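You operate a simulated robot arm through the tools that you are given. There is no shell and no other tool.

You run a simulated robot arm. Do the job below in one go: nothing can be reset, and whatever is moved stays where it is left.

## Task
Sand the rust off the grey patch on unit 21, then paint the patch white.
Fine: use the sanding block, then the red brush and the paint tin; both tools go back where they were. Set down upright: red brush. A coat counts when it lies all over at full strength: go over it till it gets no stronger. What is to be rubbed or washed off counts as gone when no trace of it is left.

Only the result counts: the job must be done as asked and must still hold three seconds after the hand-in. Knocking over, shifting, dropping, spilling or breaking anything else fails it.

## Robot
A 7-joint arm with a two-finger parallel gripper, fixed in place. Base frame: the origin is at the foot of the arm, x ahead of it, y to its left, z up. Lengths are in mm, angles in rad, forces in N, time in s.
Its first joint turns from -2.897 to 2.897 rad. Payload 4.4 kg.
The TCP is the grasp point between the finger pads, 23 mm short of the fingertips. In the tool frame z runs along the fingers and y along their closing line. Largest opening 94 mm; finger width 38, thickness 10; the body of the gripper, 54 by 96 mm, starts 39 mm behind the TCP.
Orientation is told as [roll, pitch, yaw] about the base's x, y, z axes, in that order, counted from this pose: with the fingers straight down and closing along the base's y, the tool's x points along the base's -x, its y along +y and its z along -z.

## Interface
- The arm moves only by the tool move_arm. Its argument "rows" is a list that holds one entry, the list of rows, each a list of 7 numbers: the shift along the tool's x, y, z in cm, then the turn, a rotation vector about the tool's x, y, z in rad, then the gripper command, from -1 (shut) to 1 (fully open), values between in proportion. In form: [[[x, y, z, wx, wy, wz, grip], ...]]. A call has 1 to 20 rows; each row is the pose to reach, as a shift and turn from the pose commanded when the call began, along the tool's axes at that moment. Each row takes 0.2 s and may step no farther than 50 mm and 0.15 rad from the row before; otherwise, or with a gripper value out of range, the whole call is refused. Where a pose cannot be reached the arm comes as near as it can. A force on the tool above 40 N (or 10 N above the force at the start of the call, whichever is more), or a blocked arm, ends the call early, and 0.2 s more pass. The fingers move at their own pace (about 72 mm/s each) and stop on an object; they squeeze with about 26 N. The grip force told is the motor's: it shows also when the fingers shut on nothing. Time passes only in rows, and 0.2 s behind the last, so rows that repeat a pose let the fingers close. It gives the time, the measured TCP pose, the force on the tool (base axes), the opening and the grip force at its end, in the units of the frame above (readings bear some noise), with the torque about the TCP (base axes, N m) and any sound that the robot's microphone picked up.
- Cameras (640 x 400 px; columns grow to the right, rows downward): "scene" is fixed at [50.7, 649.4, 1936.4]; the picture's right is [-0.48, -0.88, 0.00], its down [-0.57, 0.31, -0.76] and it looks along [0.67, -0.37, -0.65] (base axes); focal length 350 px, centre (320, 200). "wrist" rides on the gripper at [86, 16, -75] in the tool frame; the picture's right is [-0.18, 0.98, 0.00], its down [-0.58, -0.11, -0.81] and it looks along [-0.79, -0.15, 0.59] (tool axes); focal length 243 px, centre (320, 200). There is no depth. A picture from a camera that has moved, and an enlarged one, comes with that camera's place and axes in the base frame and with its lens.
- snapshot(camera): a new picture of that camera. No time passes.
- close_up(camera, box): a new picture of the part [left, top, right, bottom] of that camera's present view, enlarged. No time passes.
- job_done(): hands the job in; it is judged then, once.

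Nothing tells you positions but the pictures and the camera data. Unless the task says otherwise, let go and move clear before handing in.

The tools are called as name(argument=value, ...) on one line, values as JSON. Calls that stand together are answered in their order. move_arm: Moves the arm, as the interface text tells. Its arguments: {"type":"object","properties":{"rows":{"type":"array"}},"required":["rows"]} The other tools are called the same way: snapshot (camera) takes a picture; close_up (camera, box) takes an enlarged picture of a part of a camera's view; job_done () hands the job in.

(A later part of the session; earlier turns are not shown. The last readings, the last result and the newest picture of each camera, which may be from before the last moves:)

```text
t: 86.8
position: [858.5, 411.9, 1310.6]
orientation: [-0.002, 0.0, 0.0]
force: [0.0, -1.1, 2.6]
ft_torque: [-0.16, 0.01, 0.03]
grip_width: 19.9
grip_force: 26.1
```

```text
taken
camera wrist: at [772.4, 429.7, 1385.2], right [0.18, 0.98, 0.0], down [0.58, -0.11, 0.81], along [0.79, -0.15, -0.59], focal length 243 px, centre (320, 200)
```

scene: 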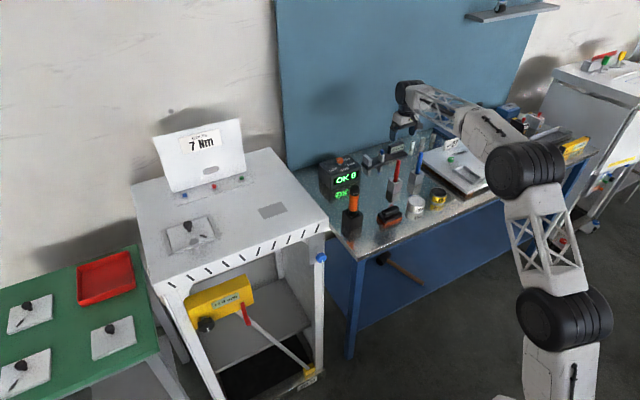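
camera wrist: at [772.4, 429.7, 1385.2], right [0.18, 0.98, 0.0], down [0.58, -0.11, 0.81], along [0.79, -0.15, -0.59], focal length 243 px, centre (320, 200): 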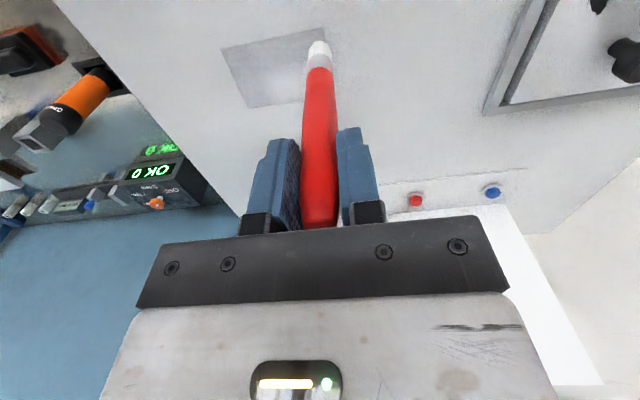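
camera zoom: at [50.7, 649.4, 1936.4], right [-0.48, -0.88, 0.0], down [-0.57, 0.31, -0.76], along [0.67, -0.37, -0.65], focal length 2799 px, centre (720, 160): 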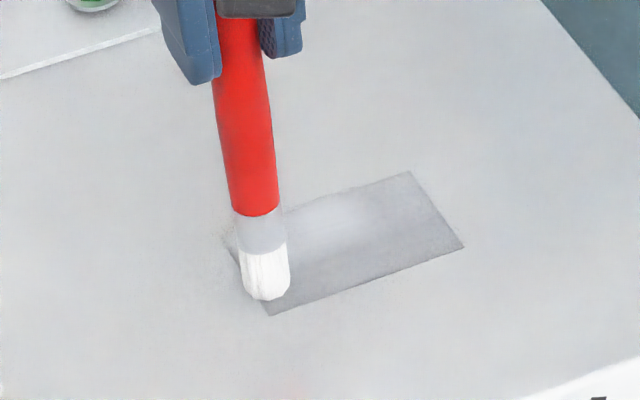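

Paint builds up but is still thin. I press slightly more and go over the near edge to see whether the brush still delivers paint.

move_arm(rows=[[[1, 0, 0.04, 0, 0, 0, -1], [1, -1.4, 0.04, 0, 0, 0, -1], [1, -2.8, 0.04, 0, 0, 0, -1], [1, -4.2, 0.04, 0, 0, 0, -1], [1, -5.6, 0.04, 0, 0, 0, -1], [1, -7.0, 0.04, 0, 0, 0, -1], [1, -5.6, 0.04, 0, 0, 0, -1], [1, -4.2, 0.04, 0, 0, 0, -1], [1, -2.8, 0.04, 0, 0, 0, -1], [1, -1.4, 0.04, 0, 0, 0, -1], [1, 0, 0.04, 0, 0, 0, -1]]])

close_up(camera="scene", box=[240, 180, 300, 230])

```text
t: 89.2
position: [848.0, 412.4, 1310.3]
orientation: [0.001, 0.0, 0.001]
force: [-0.3, -3.8, 8.6]
ft_torque: [-0.52, 0.03, -0.01]
grip_width: 19.5
grip_force: 25.9
```

```text
8.00 times, centred on (270, 205) of scene
camera zoom: at [50.7, 649.4, 1936.4], right [-0.48, -0.88, 0.0], down [-0.57, 0.31, -0.76], along [0.67, -0.37, -0.65], focal length 2799 px, centre (720, 160)
```

zoom: 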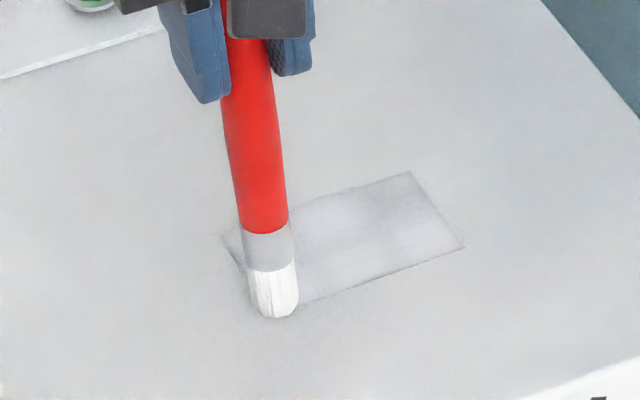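

The brush still delivers. Continuing with lines over the middle and far side.

move_arm(rows=[[[-1, 0, 0, 0, 0, 0, -1], [-1, -1.4, 0, 0, 0, 0, -1], [-1, -2.8, 0, 0, 0, 0, -1], [-1, -4.2, 0, 0, 0, 0, -1], [-1, -5.6, 0, 0, 0, 0, -1], [-1, -7.0, 0, 0, 0, 0, -1], [-2.5, -7.0, 0, 0, 0, 0, -1], [-2.5, -5.6, 0, 0, 0, 0, -1], [-2.5, -4.2, 0, 0, 0, 0, -1], [-2.5, -2.8, 0, 0, 0, 0, -1], [-2.5, -1.4, 0, 0, 0, 0, -1], [-2.5, 0, 0, 0, 0, 0, -1], [-4, 0, 0, 0, 0, 0, -1], [-4, -1.4, 0, 0, 0, 0, -1], [-4, -2.8, 0, 0, 0, 0, -1], [-4, -4.2, 0, 0, 0, 0, -1], [-4, -5.6, 0, 0, 0, 0, -1], [-4, -7.0, 0, 0, 0, 0, -1], [-3.2, -7.0, 0, 0, 0, 0, -1]]])

close_up(camera="scene", box=[240, 180, 300, 230])

```text
t: 93.2
position: [882.1, 341.6, 1309.6]
orientation: [0.001, -0.002, 0.0]
force: [3.3, -1.8, 13.0]
ft_torque: [-0.37, -0.59, 0.04]
grip_width: 19.7
grip_force: 26.1
```

```text
8.00 times, centred on (270, 205) of scene
camera zoom: at [50.7, 649.4, 1936.4], right [-0.48, -0.88, 0.0], down [-0.57, 0.31, -0.76], along [0.67, -0.37, -0.65], focal length 2799 px, centre (720, 160)
```

zoom: 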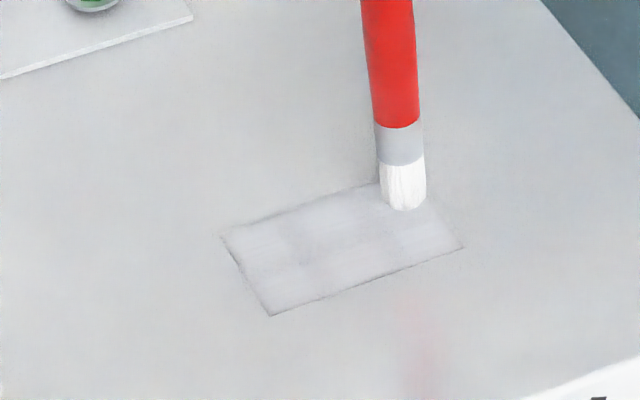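

Coverage is getting good and stays inside the patch. Going on with further lines until it no longer changes.

move_arm(rows=[[[-0.8, 0, -0.04, 0, 0, 0, -1], [-0.8, 1.4, -0.04, 0, 0, 0, -1], [-0.8, 2.8, -0.04, 0, 0, 0, -1], [-0.8, 4.2, -0.04, 0, 0, 0, -1], [-0.8, 5.6, -0.04, 0, 0, 0, -1], [-0.8, 7.0, -0.04, 0, 0, 0, -1], [0.5, 7.0, -0.04, 0, 0, 0, -1], [0.5, 5.6, -0.04, 0, 0, 0, -1], [0.5, 4.2, -0.04, 0, 0, 0, -1], [0.5, 2.8, -0.04, 0, 0, 0, -1], [0.5, 1.4, -0.04, 0, 0, 0, -1], [0.5, 0, -0.04, 0, 0, 0, -1], [1.8, 0, -0.04, 0, 0, 0, -1], [1.8, 1.4, -0.04, 0, 0, 0, -1], [1.8, 2.8, -0.04, 0, 0, 0, -1], [1.8, 4.2, -0.04, 0, 0, 0, -1], [1.8, 5.6, -0.04, 0, 0, 0, -1], [1.8, 7.0, -0.04, 0, 0, 0, -1], [2.6, 7.0, -0.04, 0, 0, 0, -1], [3.2, 7.0, -0.04, 0, 0, 0, -1]]])

close_up(camera="scene", box=[240, 180, 300, 230])

```text
t: 97.4
position: [848.8, 411.7, 1310.2]
orientation: [-0.001, 0.002, 0.001]
force: [-0.2, 0.8, -0.1]
ft_torque: [-0.03, -0.01, -0.01]
grip_width: 19.9
grip_force: 25.9
```

```text
8.00 times, centred on (270, 205) of scene
camera zoom: at [50.7, 649.4, 1936.4], right [-0.48, -0.88, 0.0], down [-0.57, 0.31, -0.76], along [0.67, -0.37, -0.65], focal length 2799 px, centre (720, 160)
```

zoom: 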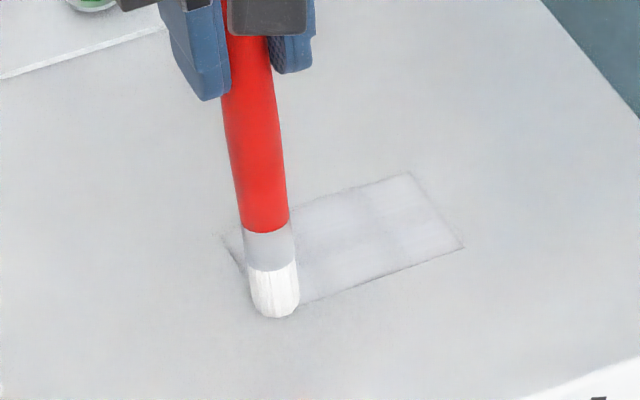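

Contact was lost as the brush sat slightly higher in the grip. Lowering a little and repeating the near-edge line with a force check.

move_arm(rows=[[[0, 0, 0.05, 0, 0, 0, -1], [0, -1.4, 0.07, 0, 0, 0, -1], [0, -2.8, 0.07, 0, 0, 0, -1], [0, -4.2, 0.07, 0, 0, 0, -1], [0, -5.6, 0.07, 0, 0, 0, -1], [0, -7.0, 0.07, 0, 0, 0, -1]]])

close_up(camera="scene", box=[240, 180, 300, 230])

```text
t: 98.8
position: [849.8, 339.9, 1309.9]
orientation: [-0.001, -0.002, 0.001]
force: [-0.6, 6.3, 18.5]
ft_torque: [0.84, 0.06, 0.05]
grip_width: 19.9
grip_force: 26.1
```

```text
8.00 times, centred on (270, 205) of scene
camera zoom: at [50.7, 649.4, 1936.4], right [-0.48, -0.88, 0.0], down [-0.57, 0.31, -0.76], along [0.67, -0.37, -0.65], focal length 2799 px, centre (720, 160)
```

zoom: 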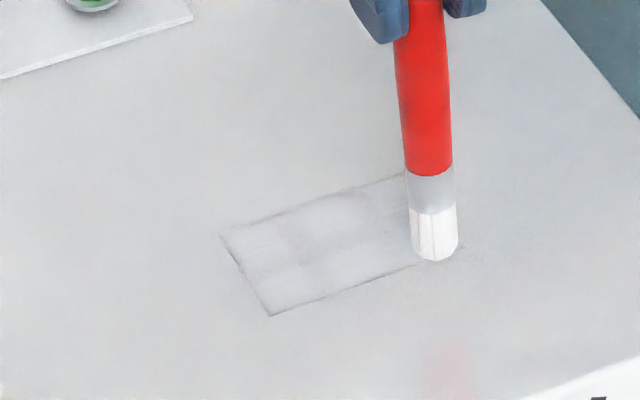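

The pressure varies along the strokes, but paint is laid everywhere. I'll lift and move aside to look at the whole patch closely.

move_arm(rows=[[[0, 0, -1, 0, 0, 0, -1], [0, 0, -3, 0, 0, 0, -1], [0, -3, -6, 0, 0, 0, -1], [0, -7, -8, 0, 0, 0, -1], [0, -11, -8, 0, 0, 0, -1], [0, -14, -8, 0, 0, 0, -1], [0, -14, -8, 0, 0, 0, -1]]])

close_up(camera="scene", box=[254, 198, 294, 223])

snapshot(camera="wrist")

close_up(camera="scene", box=[240, 180, 300, 230])

```text
t: 100.4
position: [848.6, 202.8, 1388.4]
orientation: [0.0, 0.0, 0.001]
force: [0.3, 0.6, -0.2]
ft_torque: [-0.01, 0.0, 0.01]
grip_width: 19.6
grip_force: 26.0
```

```text
16.00 times, centred on (274, 210) of scene
camera zoom: at [50.7, 649.4, 1936.4], right [-0.48, -0.88, 0.0], down [-0.57, 0.31, -0.76], along [0.67, -0.37, -0.65], focal length 5598 px, centre (1056, 32)
```

zoom: 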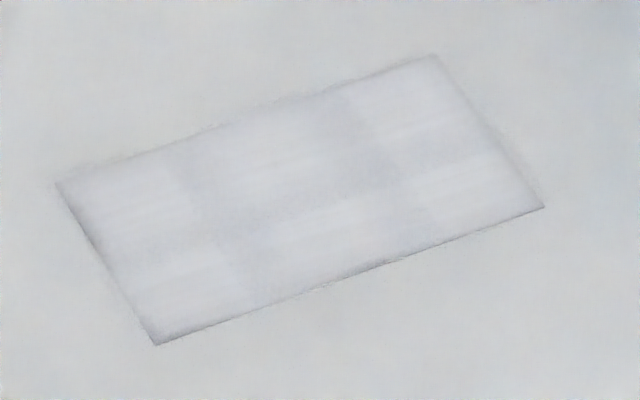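

```text
taken
camera wrist: at [762.1, 220.8, 1463.4], right [0.18, 0.98, 0.0], down [0.58, -0.11, 0.81], along [0.79, -0.15, -0.59], focal length 243 px, centre (320, 200)
```

wrist: 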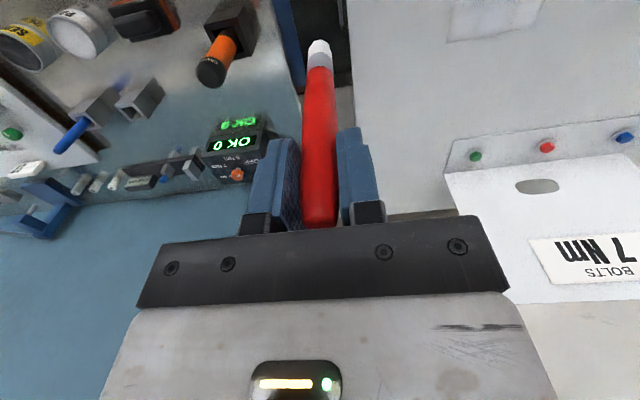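

```text
8.00 times, centred on (270, 205) of scene
camera zoom: at [50.7, 649.4, 1936.4], right [-0.48, -0.88, 0.0], down [-0.57, 0.31, -0.76], along [0.67, -0.37, -0.65], focal length 2799 px, centre (720, 160)
```

zoom: 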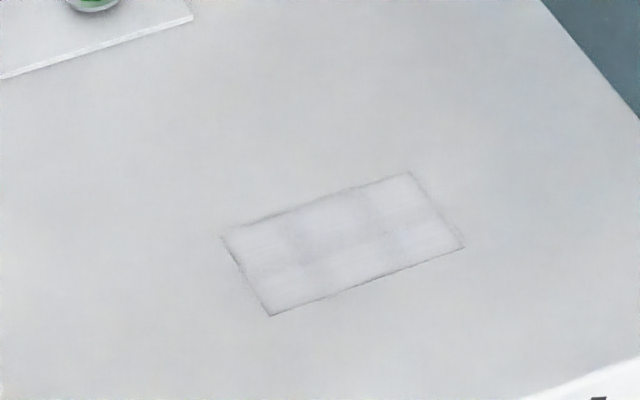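

The coat looks blotchy with faint darker seams, so it isn't yet uniform at full strength. I'll re-dip the brush and go over it again.

move_arm(rows=[[[0, -4.5, 0, 0, 0, 0, -1], [-0.3, -9, 0, 0, 0, 0, -1], [-0.5, -13.5, 0, 0, 0, 0, -1], [-0.7, -18, 0, 0, 0, 0, -1], [-0.9, -22.5, 0, 0, 0, 0, -1], [-1.1, -27, 0, 0, 0, 0, -1], [-1.3, -31.5, 0, 0, 0, 0, -1], [-1.5, -36, 0, 0, 0, 0, -1], [-1.7, -40.5, 0, 0, 0, 0, -1], [-1.73, -45, 1, 0, 0, 0, -1], [-1.73, -48.2, 4, 0, 0, 0, -1], [-1.73, -48.2, 8.5, 0, 0, 0, -1], [-1.73, -48.2, 13, 0, 0, 0, -1], [-1.73, -48.2, 17.5, 0, 0, 0, -1], [-1.73, -48.2, 22, 0, 0, 0, -1], [-1.73, -48.2, 26, 0, 0, 0, -1], [-1.73, -48.2, 28.5, 0, 0, 0, -1], [-1.73, -48.2, 28.5, 0, 0, 0, -1]]])

close_up(camera="wrist", box=[250, 0, 400, 110])

close_up(camera="scene", box=[370, 150, 470, 230])

```text
t: 104.2
position: [866.1, -280.0, 1104.8]
orientation: [0.0, -0.001, 0.0]
force: [-0.3, 0.7, -0.8]
ft_torque: [0.0, 0.02, 0.01]
grip_width: 19.9
grip_force: 26.0
```

```text
3.64 times, centred on (325, 55) of wrist
camera zoom: at [779.0, -261.9, 1179.0], right [0.18, 0.98, 0.0], down [0.58, -0.11, 0.81], along [0.79, -0.15, -0.59], focal length 882 px, centre (302, 727)
```

zoom: 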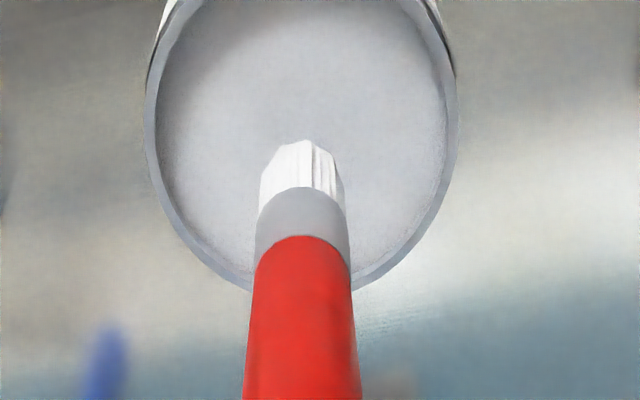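

```text
5.00 times, centred on (420, 190) of scene
camera zoom: at [50.7, 649.4, 1936.4], right [-0.48, -0.88, 0.0], down [-0.57, 0.31, -0.76], along [0.67, -0.37, -0.65], focal length 1750 px, centre (-180, 250)
```

zoom: 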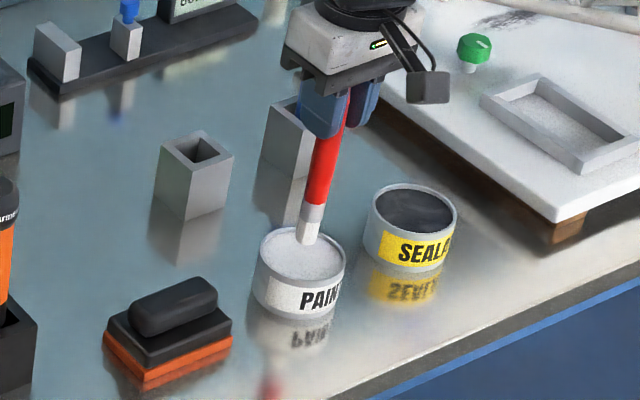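

Bristles are above the paint. Dipping gently with small steps.

move_arm(rows=[[[0, 0, 1.3, 0, 0, 0, -1], [0, 0, 2.3, 0, 0, 0, -1], [0, 0, 2.5, 0, 0, 0, -1], [0, 0, 2.65, 0, 0, 0, -1], [0, 0, 2.75, 0, 0, 0, -1]]])

```text
t: 105.4
position: [866.2, -280.5, 1077.9]
orientation: [0.002, -0.002, -0.001]
force: [0.7, 4.5, 23.5]
ft_torque: [0.54, -0.05, 0.0]
grip_width: 20.0
grip_force: 25.6
```

Dipped (light contact on the paint). Lifting out and returning over the patch.

move_arm(rows=[[[0, 0, -0.5, 0, 0, 0, -1], [0, 0, -2, 0, 0, 0, -1], [0, 0, -6, 0, 0, 0, -1], [0, 0, -10.5, 0, 0, 0, -1], [0, 1, -15, 0, 0, 0, -1], [0, 3, -19, 0, 0, 0, -1], [0, 6, -22.5, 0, 0, 0, -1], [0, 9.5, -25.5, 0, 0, 0, -1], [0.1, 13.5, -27.3, 0, 0, 0, -1], [0.2, 18, -27.4, 0, 0, 0, -1], [0.3, 22.5, -27.4, 0, 0, 0, -1], [0.4, 27, -27.4, 0, 0, 0, -1], [0.5, 31.5, -27.4, 0, 0, 0, -1], [0.6, 36, -27.4, 0, 0, 0, -1], [0.7, 40.5, -27.4, 0, 0, 0, -1], [0.73, 45, -27.4, 0, 0, 0, -1], [0.73, 49.5, -27.4, 0, 0, 0, -1], [0.73, 54, -27.4, 0, 0, 0, -1], [0.73, 58.5, -27.4, 0, 0, 0, -1], [0.73, 62.2, -27.4, 0, 0, 0, -1]]])

close_up(camera="scene", box=[240, 180, 300, 230])

```text
t: 109.6
position: [857.9, 341.6, 1351.1]
orientation: [0.001, 0.0, -0.002]
force: [-0.2, 0.9, 0.1]
ft_torque: [-0.02, -0.01, 0.02]
grip_width: 19.7
grip_force: 26.1
```

```text
8.00 times, centred on (270, 205) of scene
camera zoom: at [50.7, 649.4, 1936.4], right [-0.48, -0.88, 0.0], down [-0.57, 0.31, -0.76], along [0.67, -0.37, -0.65], focal length 2799 px, centre (720, 160)
```

zoom: 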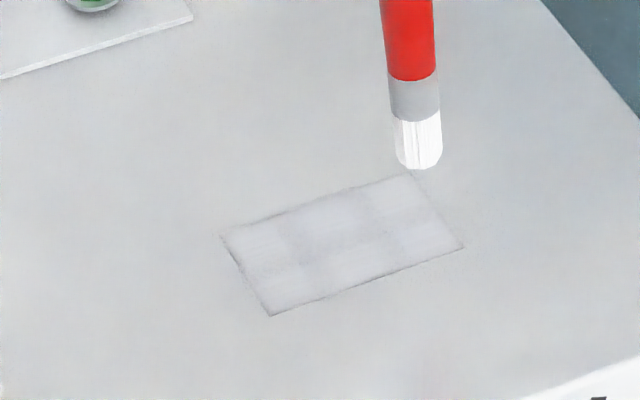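

Lowering onto the patch's -y end for the second coat.

move_arm(rows=[[[0, 0, 2.2, 0, 0, 0, -1], [0, 0, 3.5, 0, 0, 0, -1], [0, 0, 3.9, 0, 0, 0, -1], [0, 0, 4.05, 0, 0, 0, -1], [0, 0, 4.1, 0, 0, 0, -1]]])

```text
t: 110.8
position: [858.3, 341.8, 1310.9]
orientation: [0.0, 0.001, 0.001]
force: [-0.7, 1.3, 1.6]
ft_torque: [0.12, 0.0, 0.03]
grip_width: 19.8
grip_force: 26.5
```

Light contact. Pressing half a millimetre more and running the raster lines.

move_arm(rows=[[[0.5, 0, 0.05, 0, 0, 0, -1], [1, 0, 0.06, 0, 0, 0, -1], [1, 1.4, 0.06, 0, 0, 0, -1], [1, 2.8, 0.06, 0, 0, 0, -1], [1, 4.2, 0.07, 0, 0, 0, -1], [1, 5.6, 0.08, 0, 0, 0, -1], [1, 7.0, 0.08, 0, 0, 0, -1], [-0.1, 7.0, 0.08, 0, 0, 0, -1], [-0.1, 5.6, 0.08, 0, 0, 0, -1], [-0.1, 4.2, 0.07, 0, 0, 0, -1], [-0.1, 2.8, 0.06, 0, 0, 0, -1], [-0.1, 1.4, 0.06, 0, 0, 0, -1], [-0.1, 0, 0.06, 0, 0, 0, -1], [-1.1, 0, 0.06, 0, 0, 0, -1], [-1.1, 1.4, 0.06, 0, 0, 0, -1], [-1.1, 2.8, 0.06, 0, 0, 0, -1], [-1.1, 4.2, 0.07, 0, 0, 0, -1], [-1.1, 5.6, 0.08, 0, 0, 0, -1], [-1.1, 7.0, 0.08, 0, 0, 0, -1]]])

close_up(camera="scene", box=[240, 180, 300, 230])

```text
t: 114.8
position: [869.7, 411.6, 1310.5]
orientation: [-0.001, 0.001, 0.001]
force: [0.3, 0.5, -0.2]
ft_torque: [-0.05, 0.01, 0.0]
grip_width: 19.6
grip_force: 25.7
```

```text
8.00 times, centred on (270, 205) of scene
camera zoom: at [50.7, 649.4, 1936.4], right [-0.48, -0.88, 0.0], down [-0.57, 0.31, -0.76], along [0.67, -0.37, -0.65], focal length 2799 px, centre (720, 160)
```

zoom: 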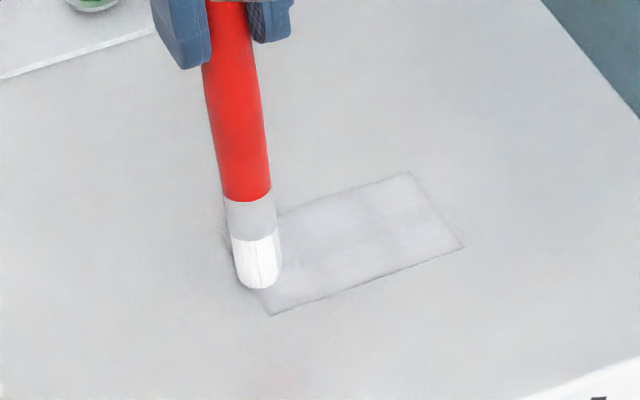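

Contact is lost at the +y end. I'll find contact here again and work the +y part with the right pressure.

move_arm(rows=[[[0, 0, 0.06, 0, 0, 0, -1], [0, 0, 0.12, 0, 0, 0, -1], [0, 0, 0.12, 0, 0, 0, -1]]])

```text
t: 115.6
position: [870.3, 412.3, 1309.7]
orientation: [-0.001, -0.002, -0.001]
force: [-0.7, 0.8, 11.8]
ft_torque: [0.3, -0.02, -0.01]
grip_width: 19.8
grip_force: 26.6
```

Contact height differs by about 1 mm along y, so I'll follow that slope. Running lines over the middle and far side.

move_arm(rows=[[[0, 0, -0.04, 0, 0, 0, -1], [0, -1.4, -0.06, 0, 0, 0, -1], [0, -2.8, -0.08, 0, 0, 0, -1], [0, -4.2, -0.1, 0, 0, 0, -1], [0, -5.6, -0.11, 0, 0, 0, -1], [0, -7.0, -0.13, 0, 0, 0, -1], [-1, -7.0, -0.13, 0, 0, 0, -1], [-1, -5.6, -0.11, 0, 0, 0, -1], [-1, -4.2, -0.09, 0, 0, 0, -1], [-1, -2.8, -0.07, 0, 0, 0, -1], [-1, -1.4, -0.05, 0, 0, 0, -1], [-1, 0, -0.03, 0, 0, 0, -1], [-2, 0, -0.03, 0, 0, 0, -1], [-2, -1.4, -0.05, 0, 0, 0, -1], [-2, -2.8, -0.07, 0, 0, 0, -1], [-2, -4.2, -0.09, 0, 0, 0, -1], [-2, -5.6, -0.11, 0, 0, 0, -1], [-2, -7.0, -0.13, 0, 0, 0, -1]]])

close_up(camera="scene", box=[240, 180, 300, 230])

```text
t: 119.4
position: [887.9, 341.5, 1308.6]
orientation: [-0.001, 0.0, 0.001]
force: [-0.7, 5.4, 16.0]
ft_torque: [0.73, -0.11, 0.03]
grip_width: 19.5
grip_force: 26.1
```

```text
8.00 times, centred on (270, 205) of scene
camera zoom: at [50.7, 649.4, 1936.4], right [-0.48, -0.88, 0.0], down [-0.57, 0.31, -0.76], along [0.67, -0.37, -0.65], focal length 2799 px, centre (720, 160)
```

zoom: 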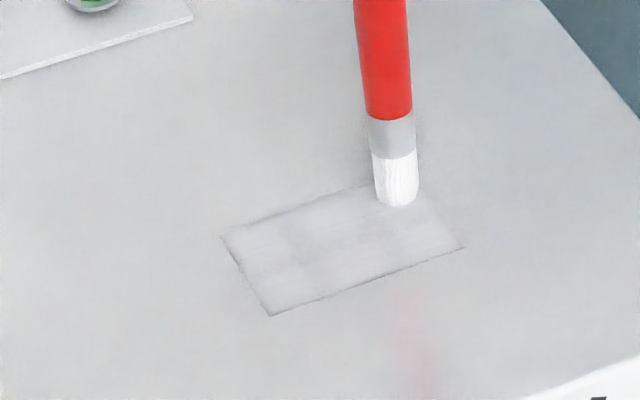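

The dark rims suggest the edges need more paint. Doing a perimeter loop slightly further out.

move_arm(rows=[[[-0.2, -0.5, 0, 0, 0, 0, -1], [-0.2, 0.9, 0.03, 0, 0, 0, -1], [-0.2, 2.3, 0.05, 0, 0, 0, -1], [-0.2, 3.7, 0.08, 0, 0, 0, -1], [-0.2, 5.1, 0.1, 0, 0, 0, -1], [-0.2, 6.5, 0.12, 0, 0, 0, -1], [-0.2, 7.3, 0.13, 0, 0, 0, -1], [1.0, 7.3, 0.13, 0, 0, 0, -1], [2.2, 7.3, 0.13, 0, 0, 0, -1], [3.4, 7.3, 0.13, 0, 0, 0, -1], [4.4, 7.3, 0.13, 0, 0, 0, -1], [4.4, 5.9, 0.09, 0, 0, 0, -1], [4.4, 4.5, 0.07, 0, 0, 0, -1], [4.4, 3.1, 0.05, 0, 0, 0, -1], [4.4, 1.7, 0.03, 0, 0, 0, -1], [4.4, 0.3, 0.0, 0, 0, 0, -1], [4.4, -0.5, 0.0, 0, 0, 0, -1], [3.2, -0.5, 0, 0, 0, 0, -1], [2.0, -0.5, 0, 0, 0, 0, -1], [0.8, -0.5, 0, 0, 0, 0, -1]]])

close_up(camera="scene", box=[240, 180, 300, 230])

```text
t: 123.6
position: [883.1, 335.7, 1309.3]
orientation: [0.001, 0.0, 0.002]
force: [0.9, -0.6, -0.4]
ft_torque: [-0.02, -0.01, -0.01]
grip_width: 19.5
grip_force: 26.2
```

```text
8.00 times, centred on (270, 205) of scene
camera zoom: at [50.7, 649.4, 1936.4], right [-0.48, -0.88, 0.0], down [-0.57, 0.31, -0.76], along [0.67, -0.37, -0.65], focal length 2799 px, centre (720, 160)
```

zoom: 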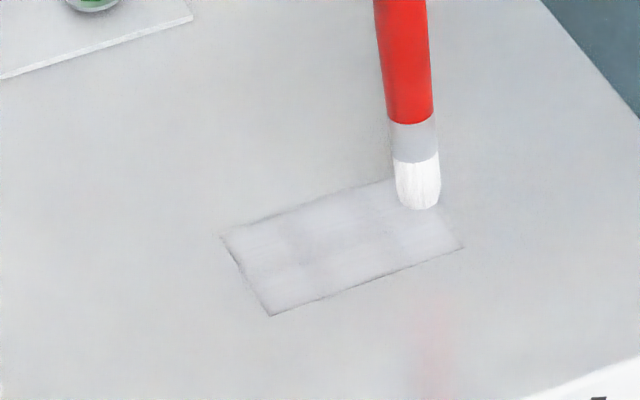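

Contact force went to zero again; I'll check how the brush sits in the gripper before continuing.

snapshot(camera="wrist")

close_up(camera="scene", box=[240, 130, 320, 220])

close_up(camera="wrist", box=[220, 10, 420, 135])

```text
taken
camera wrist: at [795.3, 354.2, 1384.7], right [0.18, 0.98, 0.0], down [0.58, -0.11, 0.81], along [0.79, -0.15, -0.59], focal length 243 px, centre (320, 200)
```

wrist: 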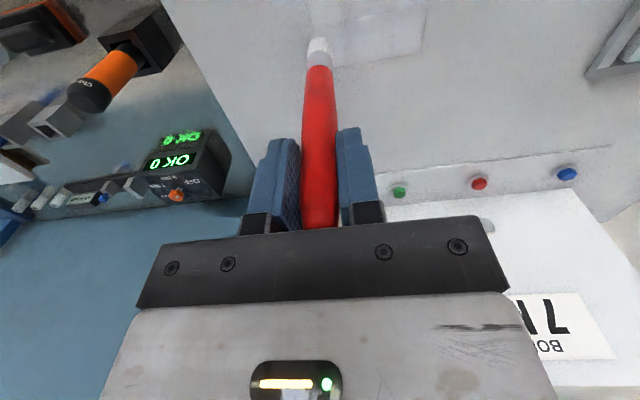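

```text
4.44 times, centred on (280, 175) of scene
camera zoom: at [50.7, 649.4, 1936.4], right [-0.48, -0.88, 0.0], down [-0.57, 0.31, -0.76], along [0.67, -0.37, -0.65], focal length 1555 px, centre (498, 311)
```

zoom: 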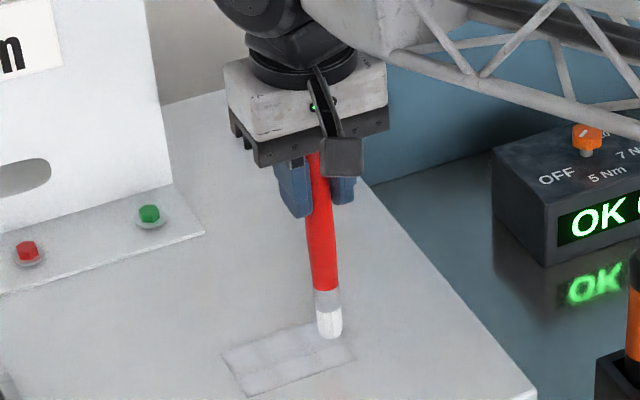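

```text
3.20 times, centred on (320, 72) of wrist
camera zoom: at [795.3, 354.2, 1384.7], right [0.18, 0.98, 0.0], down [0.58, -0.11, 0.81], along [0.79, -0.15, -0.59], focal length 776 px, centre (320, 608)
```

zoom: 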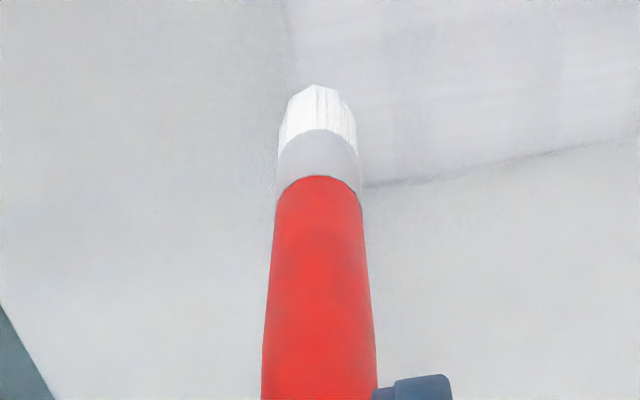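

The brush sits fine with just a tiny lean. I'll lift aside and compare the coat with the earlier picture.

move_arm(rows=[[[0, 0, -1, 0, 0, 0, -1], [0, 0, -3, 0, 0, 0, -1], [0, -3, -6, 0, 0, 0, -1], [0, -7, -8, 0, 0, 0, -1], [0, -11, -8, 0, 0, 0, -1], [0, -14, -8, 0, 0, 0, -1], [0, -14, -8, 0, 0, 0, -1]]])

close_up(camera="scene", box=[254, 198, 294, 223])

close_up(camera="wrist", box=[220, 10, 420, 135])

snapshot(camera="wrist")

```text
t: 125.2
position: [881.1, 197.6, 1391.2]
orientation: [0.0, -0.001, 0.002]
force: [-0.6, 0.5, -0.6]
ft_torque: [0.01, 0.03, 0.01]
grip_width: 19.5
grip_force: 25.4
```

```text
16.00 times, centred on (274, 210) of scene
camera zoom: at [50.7, 649.4, 1936.4], right [-0.48, -0.88, 0.0], down [-0.57, 0.31, -0.76], along [0.67, -0.37, -0.65], focal length 5598 px, centre (1056, 32)
```

zoom: 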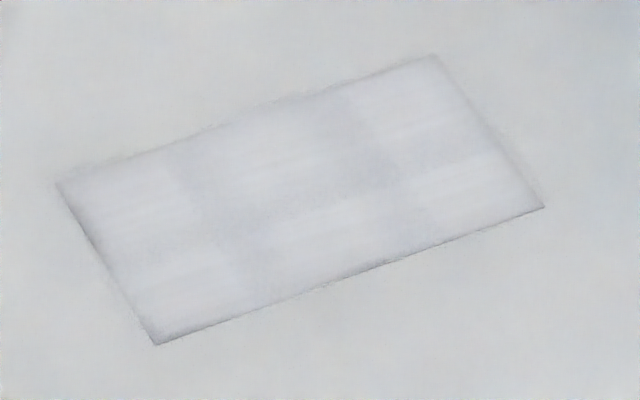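

```text
3.20 times, centred on (320, 72) of wrist
camera zoom: at [793.7, 215.4, 1465.8], right [0.18, 0.98, 0.0], down [0.58, -0.11, 0.81], along [0.79, -0.15, -0.59], focal length 776 px, centre (320, 608)
```

zoom: 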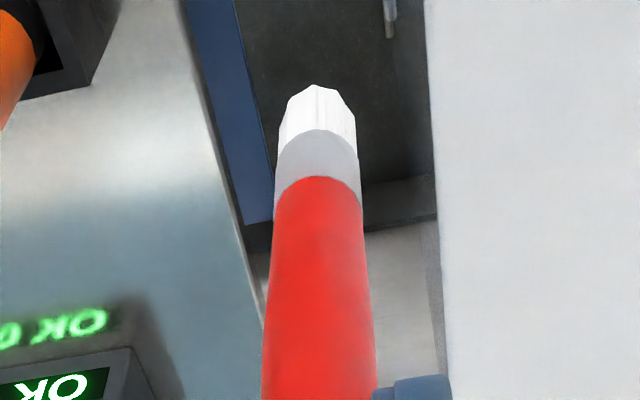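

```text
taken
camera wrist: at [793.7, 215.4, 1465.8], right [0.18, 0.98, 0.0], down [0.58, -0.11, 0.81], along [0.79, -0.15, -0.59], focal length 243 px, centre (320, 200)
```

wrist: 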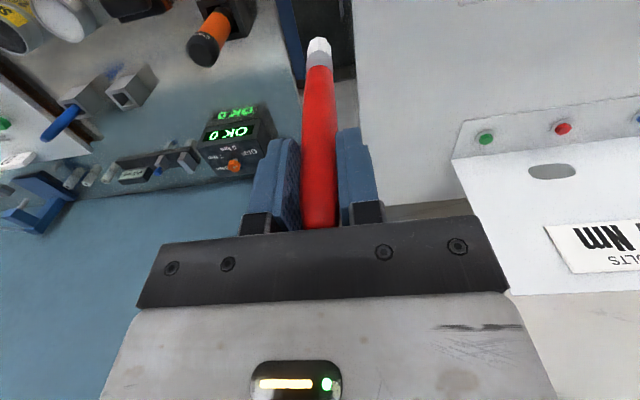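

The picture is identical to the one before the second coat, so the paint appears saturated and the faint seams are just rendering. To be certain, I'll do one more pass with verified contact, starting at the near +y corner.

move_arm(rows=[[[0.5, 4.5, 0, 0, 0, 0, -1], [1, 9, 0, 0, 0, 0, -1], [1.5, 13.5, 0, 0, 0, 0, -1], [2, 18, 0, 0, 0, 0, -1], [2.9, 21.5, 0, 0, 0, 0, -1], [2.9, 21.5, 3, 0, 0, 0, -1], [2.9, 21.5, 6, 0, 0, 0, -1], [2.9, 21.5, 7.5, 0, 0, 0, -1], [2.9, 21.5, 7.9, 0, 0, 0, -1], [2.9, 21.5, 8.1, 0, 0, 0, -1], [2.9, 21.5, 8.1, 0, 0, 0, -1]]])

```text
t: 127.6
position: [852.1, 413.6, 1308.5]
orientation: [0.001, 0.0, 0.0]
force: [0.5, 0.4, 2.3]
ft_torque: [0.07, -0.07, 0.01]
grip_width: 19.5
grip_force: 26.0
```

move_arm(rows=[[[0, 0, 0.06, 0, 0, 0, -1], [0, -1.4, 0.05, 0, 0, 0, -1], [0, -2.8, 0.04, 0, 0, 0, -1], [0, -4.2, 0.02, 0, 0, 0, -1], [0, -5.6, 0.0, 0, 0, 0, -1], [0, -7.2, -0.02, 0, 0, 0, -1], [0, -5.8, 0.01, 0, 0, 0, -1], [0, -4.4, 0.04, 0, 0, 0, -1], [0, -3.0, 0.06, 0, 0, 0, -1], [0, -1.6, 0.08, 0, 0, 0, -1], [0, 0.2, 0.1, 0, 0, 0, -1]]])

move_arm(rows=[[[-0.8, -0.2, 0, 0, 0, 0, -1], [-0.8, -1.6, 0, 0, 0, 0, -1], [-0.8, -3.0, -0.02, 0, 0, 0, -1], [-0.8, -4.4, -0.04, 0, 0, 0, -1], [-0.8, -5.8, -0.06, 0, 0, 0, -1], [-0.8, -7.2, -0.08, 0, 0, 0, -1], [-2.2, -7.2, -0.08, 0, 0, 0, -1], [-2.2, -5.8, -0.05, 0, 0, 0, -1], [-2.2, -4.4, -0.02, 0, 0, 0, -1], [-2.2, -3.0, 0.0, 0, 0, 0, -1], [-2.2, -1.6, 0.02, 0, 0, 0, -1], [-2.2, -0.2, 0.03, 0, 0, 0, -1], [-3.4, -0.2, 0.03, 0, 0, 0, -1], [-3.4, -1.6, 0.01, 0, 0, 0, -1], [-3.4, -3.0, -0.01, 0, 0, 0, -1], [-3.4, -4.4, -0.03, 0, 0, 0, -1], [-3.4, -5.8, -0.05, 0, 0, 0, -1], [-3.4, -7.2, -0.07, 0, 0, 0, -1]]])

close_up(camera="scene", box=[254, 198, 294, 223])

```text
t: 130.0
position: [851.7, 413.8, 1308.5]
orientation: [0.001, 0.001, 0.0]
force: [-1.0, -6.7, 18.1]
ft_torque: [-0.87, -0.02, 0.01]
grip_width: 19.6
grip_force: 25.9
```

```text
t: 133.8
position: [886.7, 342.2, 1308.3]
orientation: [-0.001, 0.0, 0.0]
force: [-0.5, -0.1, -0.9]
ft_torque: [0.01, 0.0, 0.0]
grip_width: 19.3
grip_force: 25.9
```

```text
16.00 times, centred on (274, 210) of scene
camera zoom: at [50.7, 649.4, 1936.4], right [-0.48, -0.88, 0.0], down [-0.57, 0.31, -0.76], along [0.67, -0.37, -0.65], focal length 5598 px, centre (1056, 32)
```

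zoom: 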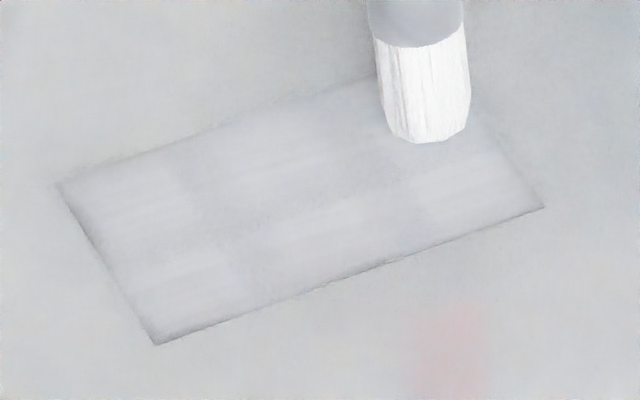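

Near row done with firm contact. Lowering a bit to regain contact here and repeat the far row.

move_arm(rows=[[[0, 0, 0.05, 0, 0, 0, -1], [0, 0, 0.1, 0, 0, 0, -1], [0, 0, 0.1, 0, 0, 0, -1]]])

```text
t: 134.6
position: [886.1, 343.1, 1306.8]
orientation: [0.0, -0.001, 0.0]
force: [-0.1, -1.0, 1.3]
ft_torque: [-0.02, -0.03, 0.0]
grip_width: 19.3
grip_force: 25.7
```

move_arm(rows=[[[0, 0, 0.05, 0, 0, 0, -1], [0, 1.4, 0.06, 0, 0, 0, -1], [0, 2.8, 0.08, 0, 0, 0, -1], [0, 4.2, 0.09, 0, 0, 0, -1], [0, 5.6, 0.1, 0, 0, 0, -1], [0, 7.1, 0.11, 0, 0, 0, -1]]])

move_arm(rows=[[[0.8, 0, 0, 0, 0, 0, -1], [0.8, -1.4, -0.01, 0, 0, 0, -1], [0.8, -2.8, -0.02, 0, 0, 0, -1], [0.8, -4.2, -0.03, 0, 0, 0, -1], [0.8, -5.6, -0.04, 0, 0, 0, -1], [0.8, -7.2, -0.05, 0, 0, 0, -1]]])

```text
t: 136.0
position: [886.9, 412.4, 1308.3]
orientation: [0.0, 0.0, -0.003]
force: [0.5, -1.6, 5.0]
ft_torque: [-0.26, -0.09, -0.03]
grip_width: 19.4
grip_force: 26.2
```

```text
t: 137.4
position: [878.4, 341.1, 1305.6]
orientation: [0.0, -0.002, 0.0]
force: [-0.4, 3.5, 10.8]
ft_torque: [0.47, 0.0, -0.01]
grip_width: 19.5
grip_force: 26.8
```

Firm contact along the whole far row. Lifting aside to compare once more.

move_arm(rows=[[[0, 0, -1, 0, 0, 0, -1], [0, 0, -3, 0, 0, 0, -1], [0, -3, -6, 0, 0, 0, -1], [0, -7, -8, 0, 0, 0, -1], [0, -11, -8, 0, 0, 0, -1], [0, -14, -8, 0, 0, 0, -1], [0, -14, -8, 0, 0, 0, -1]]])

close_up(camera="scene", box=[254, 198, 294, 223])

close_up(camera="scene", box=[190, 160, 330, 250])

```text
t: 139.0
position: [877.2, 198.4, 1385.4]
orientation: [0.001, 0.001, -0.001]
force: [0.5, 0.0, 0.3]
ft_torque: [0.03, 0.01, 0.02]
grip_width: 19.5
grip_force: 26.0
```

```text
16.00 times, centred on (274, 210) of scene
camera zoom: at [50.7, 649.4, 1936.4], right [-0.48, -0.88, 0.0], down [-0.57, 0.31, -0.76], along [0.67, -0.37, -0.65], focal length 5598 px, centre (1056, 32)
```

zoom: 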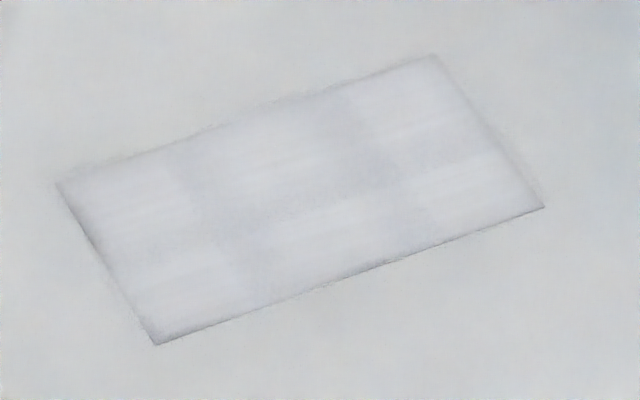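

```text
4.44 times, centred on (260, 205) of scene
camera zoom: at [50.7, 649.4, 1936.4], right [-0.48, -0.88, 0.0], down [-0.57, 0.31, -0.76], along [0.67, -0.37, -0.65], focal length 1555 px, centre (587, 178)
```

zoom: 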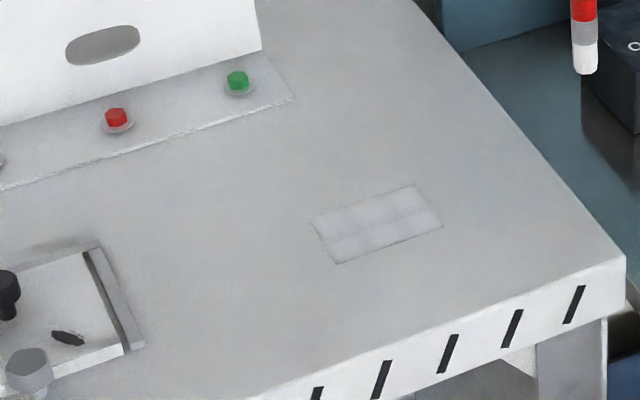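

The coat looks unchanged, so it should be at full strength. I'll compare individual areas at high magnification.

close_up(camera="scene", box=[256, 202, 276, 220])

close_up(camera="scene", box=[270, 200, 290, 216])

```text
16.00 times, centred on (266, 211) of scene
camera zoom: at [50.7, 649.4, 1936.4], right [-0.48, -0.88, 0.0], down [-0.57, 0.31, -0.76], along [0.67, -0.37, -0.65], focal length 5598 px, centre (1184, 24)
```

zoom: 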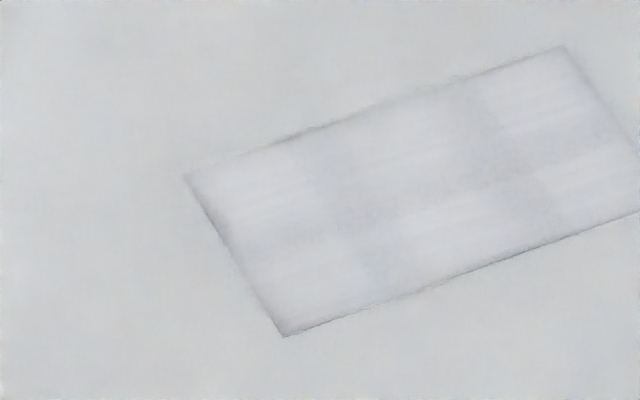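

```text
16.00 times, centred on (280, 208) of scene
camera zoom: at [50.7, 649.4, 1936.4], right [-0.48, -0.88, 0.0], down [-0.57, 0.31, -0.76], along [0.67, -0.37, -0.65], focal length 5598 px, centre (960, 72)
```

zoom: 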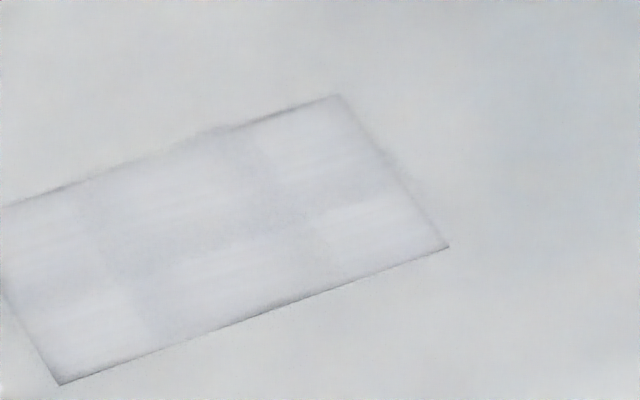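

All areas look even. One more check with the wrist camera from a nearer angle, keeping the brush beside the patch.

move_arm(rows=[[[2.2, 2.7, 0.9, 0, 0, 0, -1], [4.4, 5.4, 1.8, 0, 0, 0, -1], [6.6, 8.1, 2.7, 0, 0, 0, -1], [8.9, 10.9, 3.6, 0, 0, 0, -1], [8.9, 10.9, 3.6, 0, 0, 0, -1]]])

snapshot(camera="wrist")

close_up(camera="wrist", box=[330, 70, 450, 150])

```text
t: 140.2
position: [788.5, 310.0, 1349.8]
orientation: [0.001, 0.002, 0.001]
force: [-0.3, -0.8, -0.7]
ft_torque: [-0.03, 0.0, 0.02]
grip_width: 19.4
grip_force: 25.9
```

```text
taken
camera wrist: at [701.6, 328.4, 1425.4], right [0.18, 0.98, 0.0], down [0.58, -0.11, 0.81], along [0.79, -0.15, -0.59], focal length 243 px, centre (320, 200)
```

wrist: 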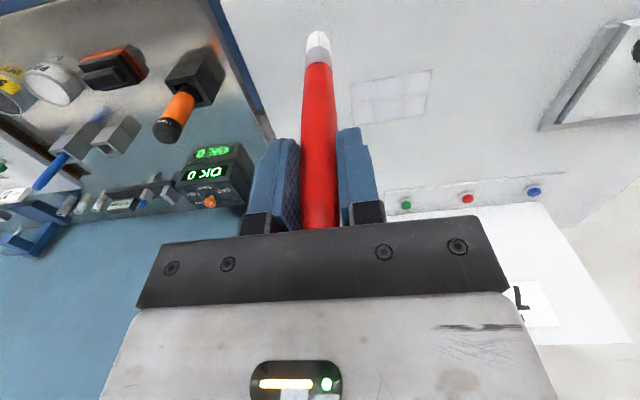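

```text
5.00 times, centred on (390, 110) of wrist
camera zoom: at [701.6, 328.4, 1425.4], right [0.18, 0.98, 0.0], down [0.58, -0.11, 0.81], along [0.79, -0.15, -0.59], focal length 1213 px, centre (-30, 650)
```

zoom: 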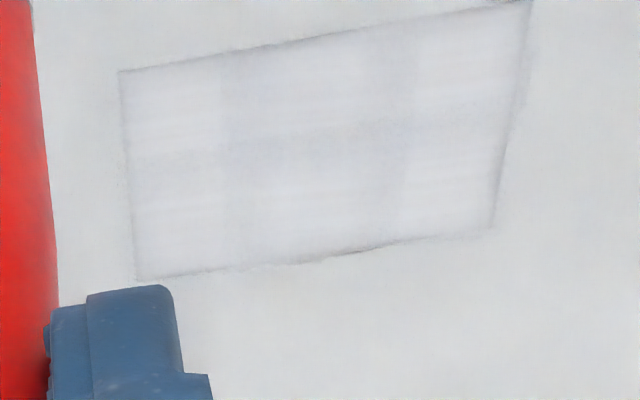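

The coat is even over all areas from this angle too. Now I measure the brush's lean in the gripper before putting it back into its holder.

close_up(camera="wrist", box=[270, 20, 370, 100])

close_up(camera="scene", box=[260, 130, 340, 220])

```text
5.00 times, centred on (320, 60) of wrist
camera zoom: at [701.6, 328.4, 1425.4], right [0.18, 0.98, 0.0], down [0.58, -0.11, 0.81], along [0.79, -0.15, -0.59], focal length 1213 px, centre (320, 900)
```

zoom: 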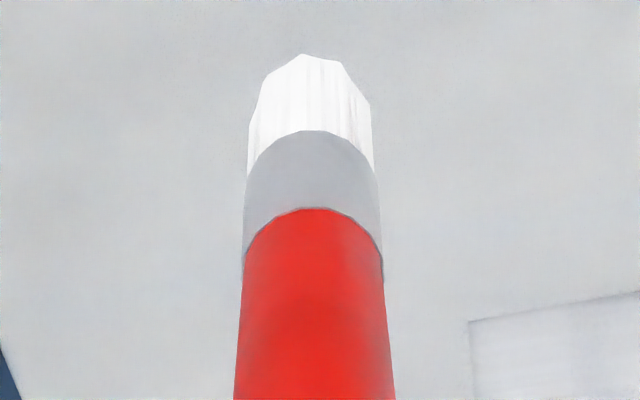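

```text
4.44 times, centred on (300, 175) of scene
camera zoom: at [50.7, 649.4, 1936.4], right [-0.48, -0.88, 0.0], down [-0.57, 0.31, -0.76], along [0.67, -0.37, -0.65], focal length 1555 px, centre (409, 311)
```

zoom: 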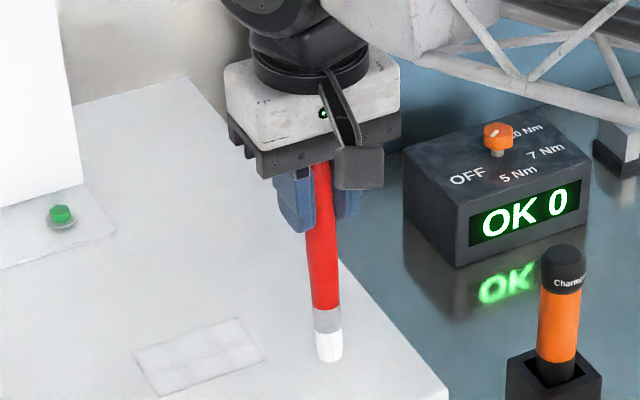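

The brush leans only slightly (tip ≈3–5 mm toward the robot). Carrying it back above its holder.

move_arm(rows=[[[-1.63, -4.21, 0, 0, 0, 0, -1], [-3.26, -8.42, 0, 0, 0, 0, -1], [-4.89, -12.63, 0, 0, 0, 0, -1], [-6.52, -16.84, 0, 0, 0, 0, -1], [-8.15, -21.05, 0, 0, 0, 0, -1], [-9.78, -25.26, 0, 0, 0, 0, -1], [-11.41, -29.47, 0, 0, 0, 0, -1], [-13.04, -33.68, 0, 0, 0, 0, -1], [-14.67, -37.89, 0, 0, 0, 0, -1], [-16.3, -42.1, 0, 0, 0, 0, -1], [-17.93, -46.31, 0, 0, 0, 0, -1], [-19.56, -50.52, 0, 0, 0, 0, -1], [-21.2, -54.7, 0, 0, 0, 0, -1], [-22.8, -58.9, 0, 0, 0, 0, -1], [-22.8, -58.9, 4, 0, 0, 0, -1], [-22.8, -58.9, 8, 0, 0, 0, -1], [-22.8, -58.9, 12, 0, 0, 0, -1], [-22.8, -58.9, 15, 0, 0, 0, -1], [-22.8, -58.9, 15, 0, 0, 0, -1]]])

snapshot(camera="wrist")

close_up(camera="wrist", box=[260, 0, 380, 75])

close_up(camera="scene", box=[370, 110, 450, 210])

```text
t: 144.2
position: [1016.3, -280.5, 1199.4]
orientation: [-0.001, -0.001, -0.001]
force: [0.8, -1.0, -0.7]
ft_torque: [-0.05, 0.03, -0.01]
grip_width: 19.2
grip_force: 25.6
```

```text
taken
camera wrist: at [929.9, -262.0, 1274.5], right [0.18, 0.98, 0.0], down [0.58, -0.11, 0.81], along [0.79, -0.15, -0.59], focal length 243 px, centre (320, 200)
```

wrist: 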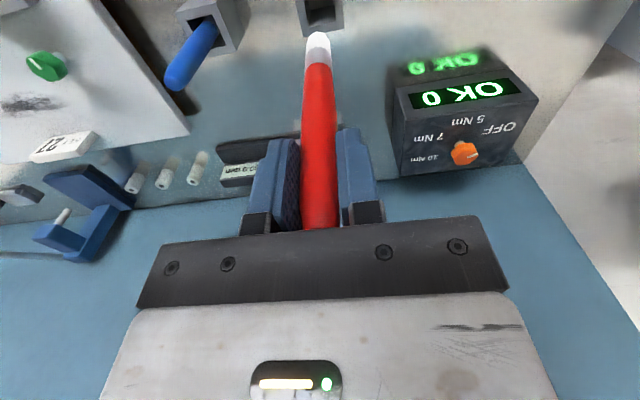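

```text
5.33 times, centred on (320, 38) of wrist
camera zoom: at [929.9, -262.0, 1274.5], right [0.18, 0.98, 0.0], down [0.58, -0.11, 0.81], along [0.79, -0.15, -0.59], focal length 1294 px, centre (320, 1067)
```

zoom: 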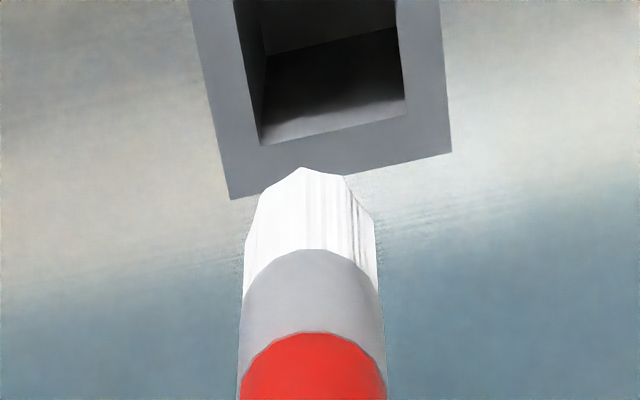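

```text
4.00 times, centred on (410, 160) of scene
camera zoom: at [50.7, 649.4, 1936.4], right [-0.48, -0.88, 0.0], down [-0.57, 0.31, -0.76], along [0.67, -0.37, -0.65], focal length 1400 px, centre (-40, 360)
```

zoom: 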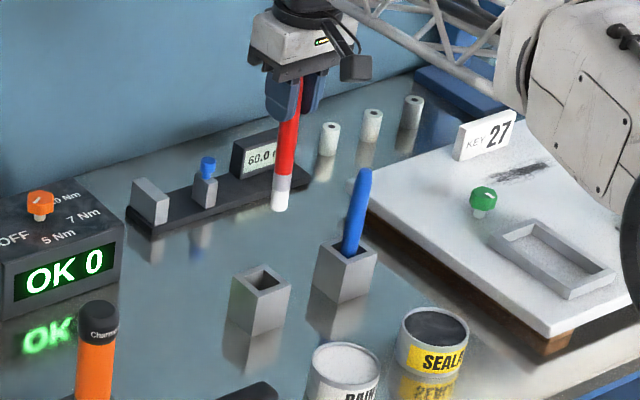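

The holder's opening (≈31 mm) is centred at about (1021, -279.5). I'll pitch the tool by -0.05 rad so that the brush hangs vertical again, and come lower for a check.

move_arm(rows=[[[0.08, -0.03, 1.5, 0, -0.025, 0, -1], [0.15, -0.05, 3, 0, -0.05, 0, -1], [0.15, -0.05, 6, 0, -0.05, 0, -1], [0.15, -0.05, 8, 0, -0.05, 0, -1], [0.15, -0.05, 8, 0, -0.05, 0, -1]]])

close_up(camera="wrist", box=[250, 0, 390, 100])

close_up(camera="scene", box=[370, 110, 450, 210])

```text
t: 145.4
position: [1015.8, -278.8, 1119.1]
orientation: [0.0, -0.051, 0.0]
force: [-0.5, 0.0, 0.8]
ft_torque: [0.0, -0.01, -0.01]
grip_width: 19.2
grip_force: 25.9
```

```text
4.00 times, centred on (320, 50) of wrist
camera zoom: at [925.6, -260.9, 1190.5], right [0.18, 0.98, 0.01], down [0.54, -0.11, 0.83], along [0.82, -0.15, -0.55], focal length 970 px, centre (320, 800)
```

zoom: 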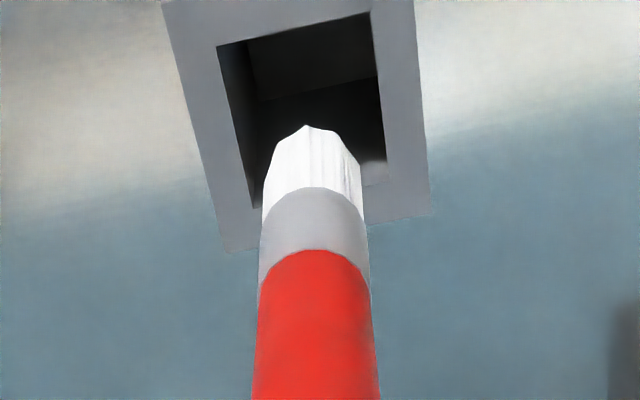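

```text
4.00 times, centred on (410, 160) of scene
camera zoom: at [50.7, 649.4, 1936.4], right [-0.48, -0.88, 0.0], down [-0.57, 0.31, -0.76], along [0.67, -0.37, -0.65], focal length 1400 px, centre (-40, 360)
```

zoom: 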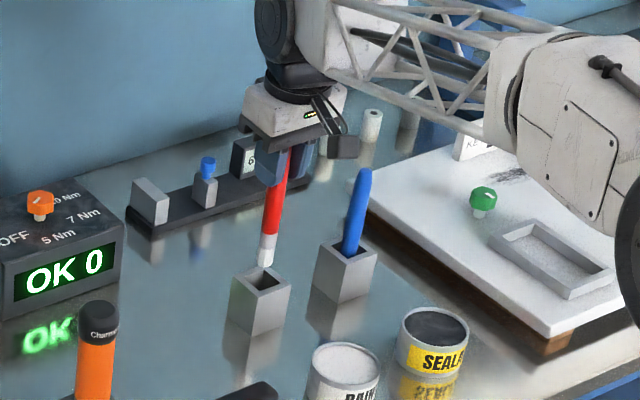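

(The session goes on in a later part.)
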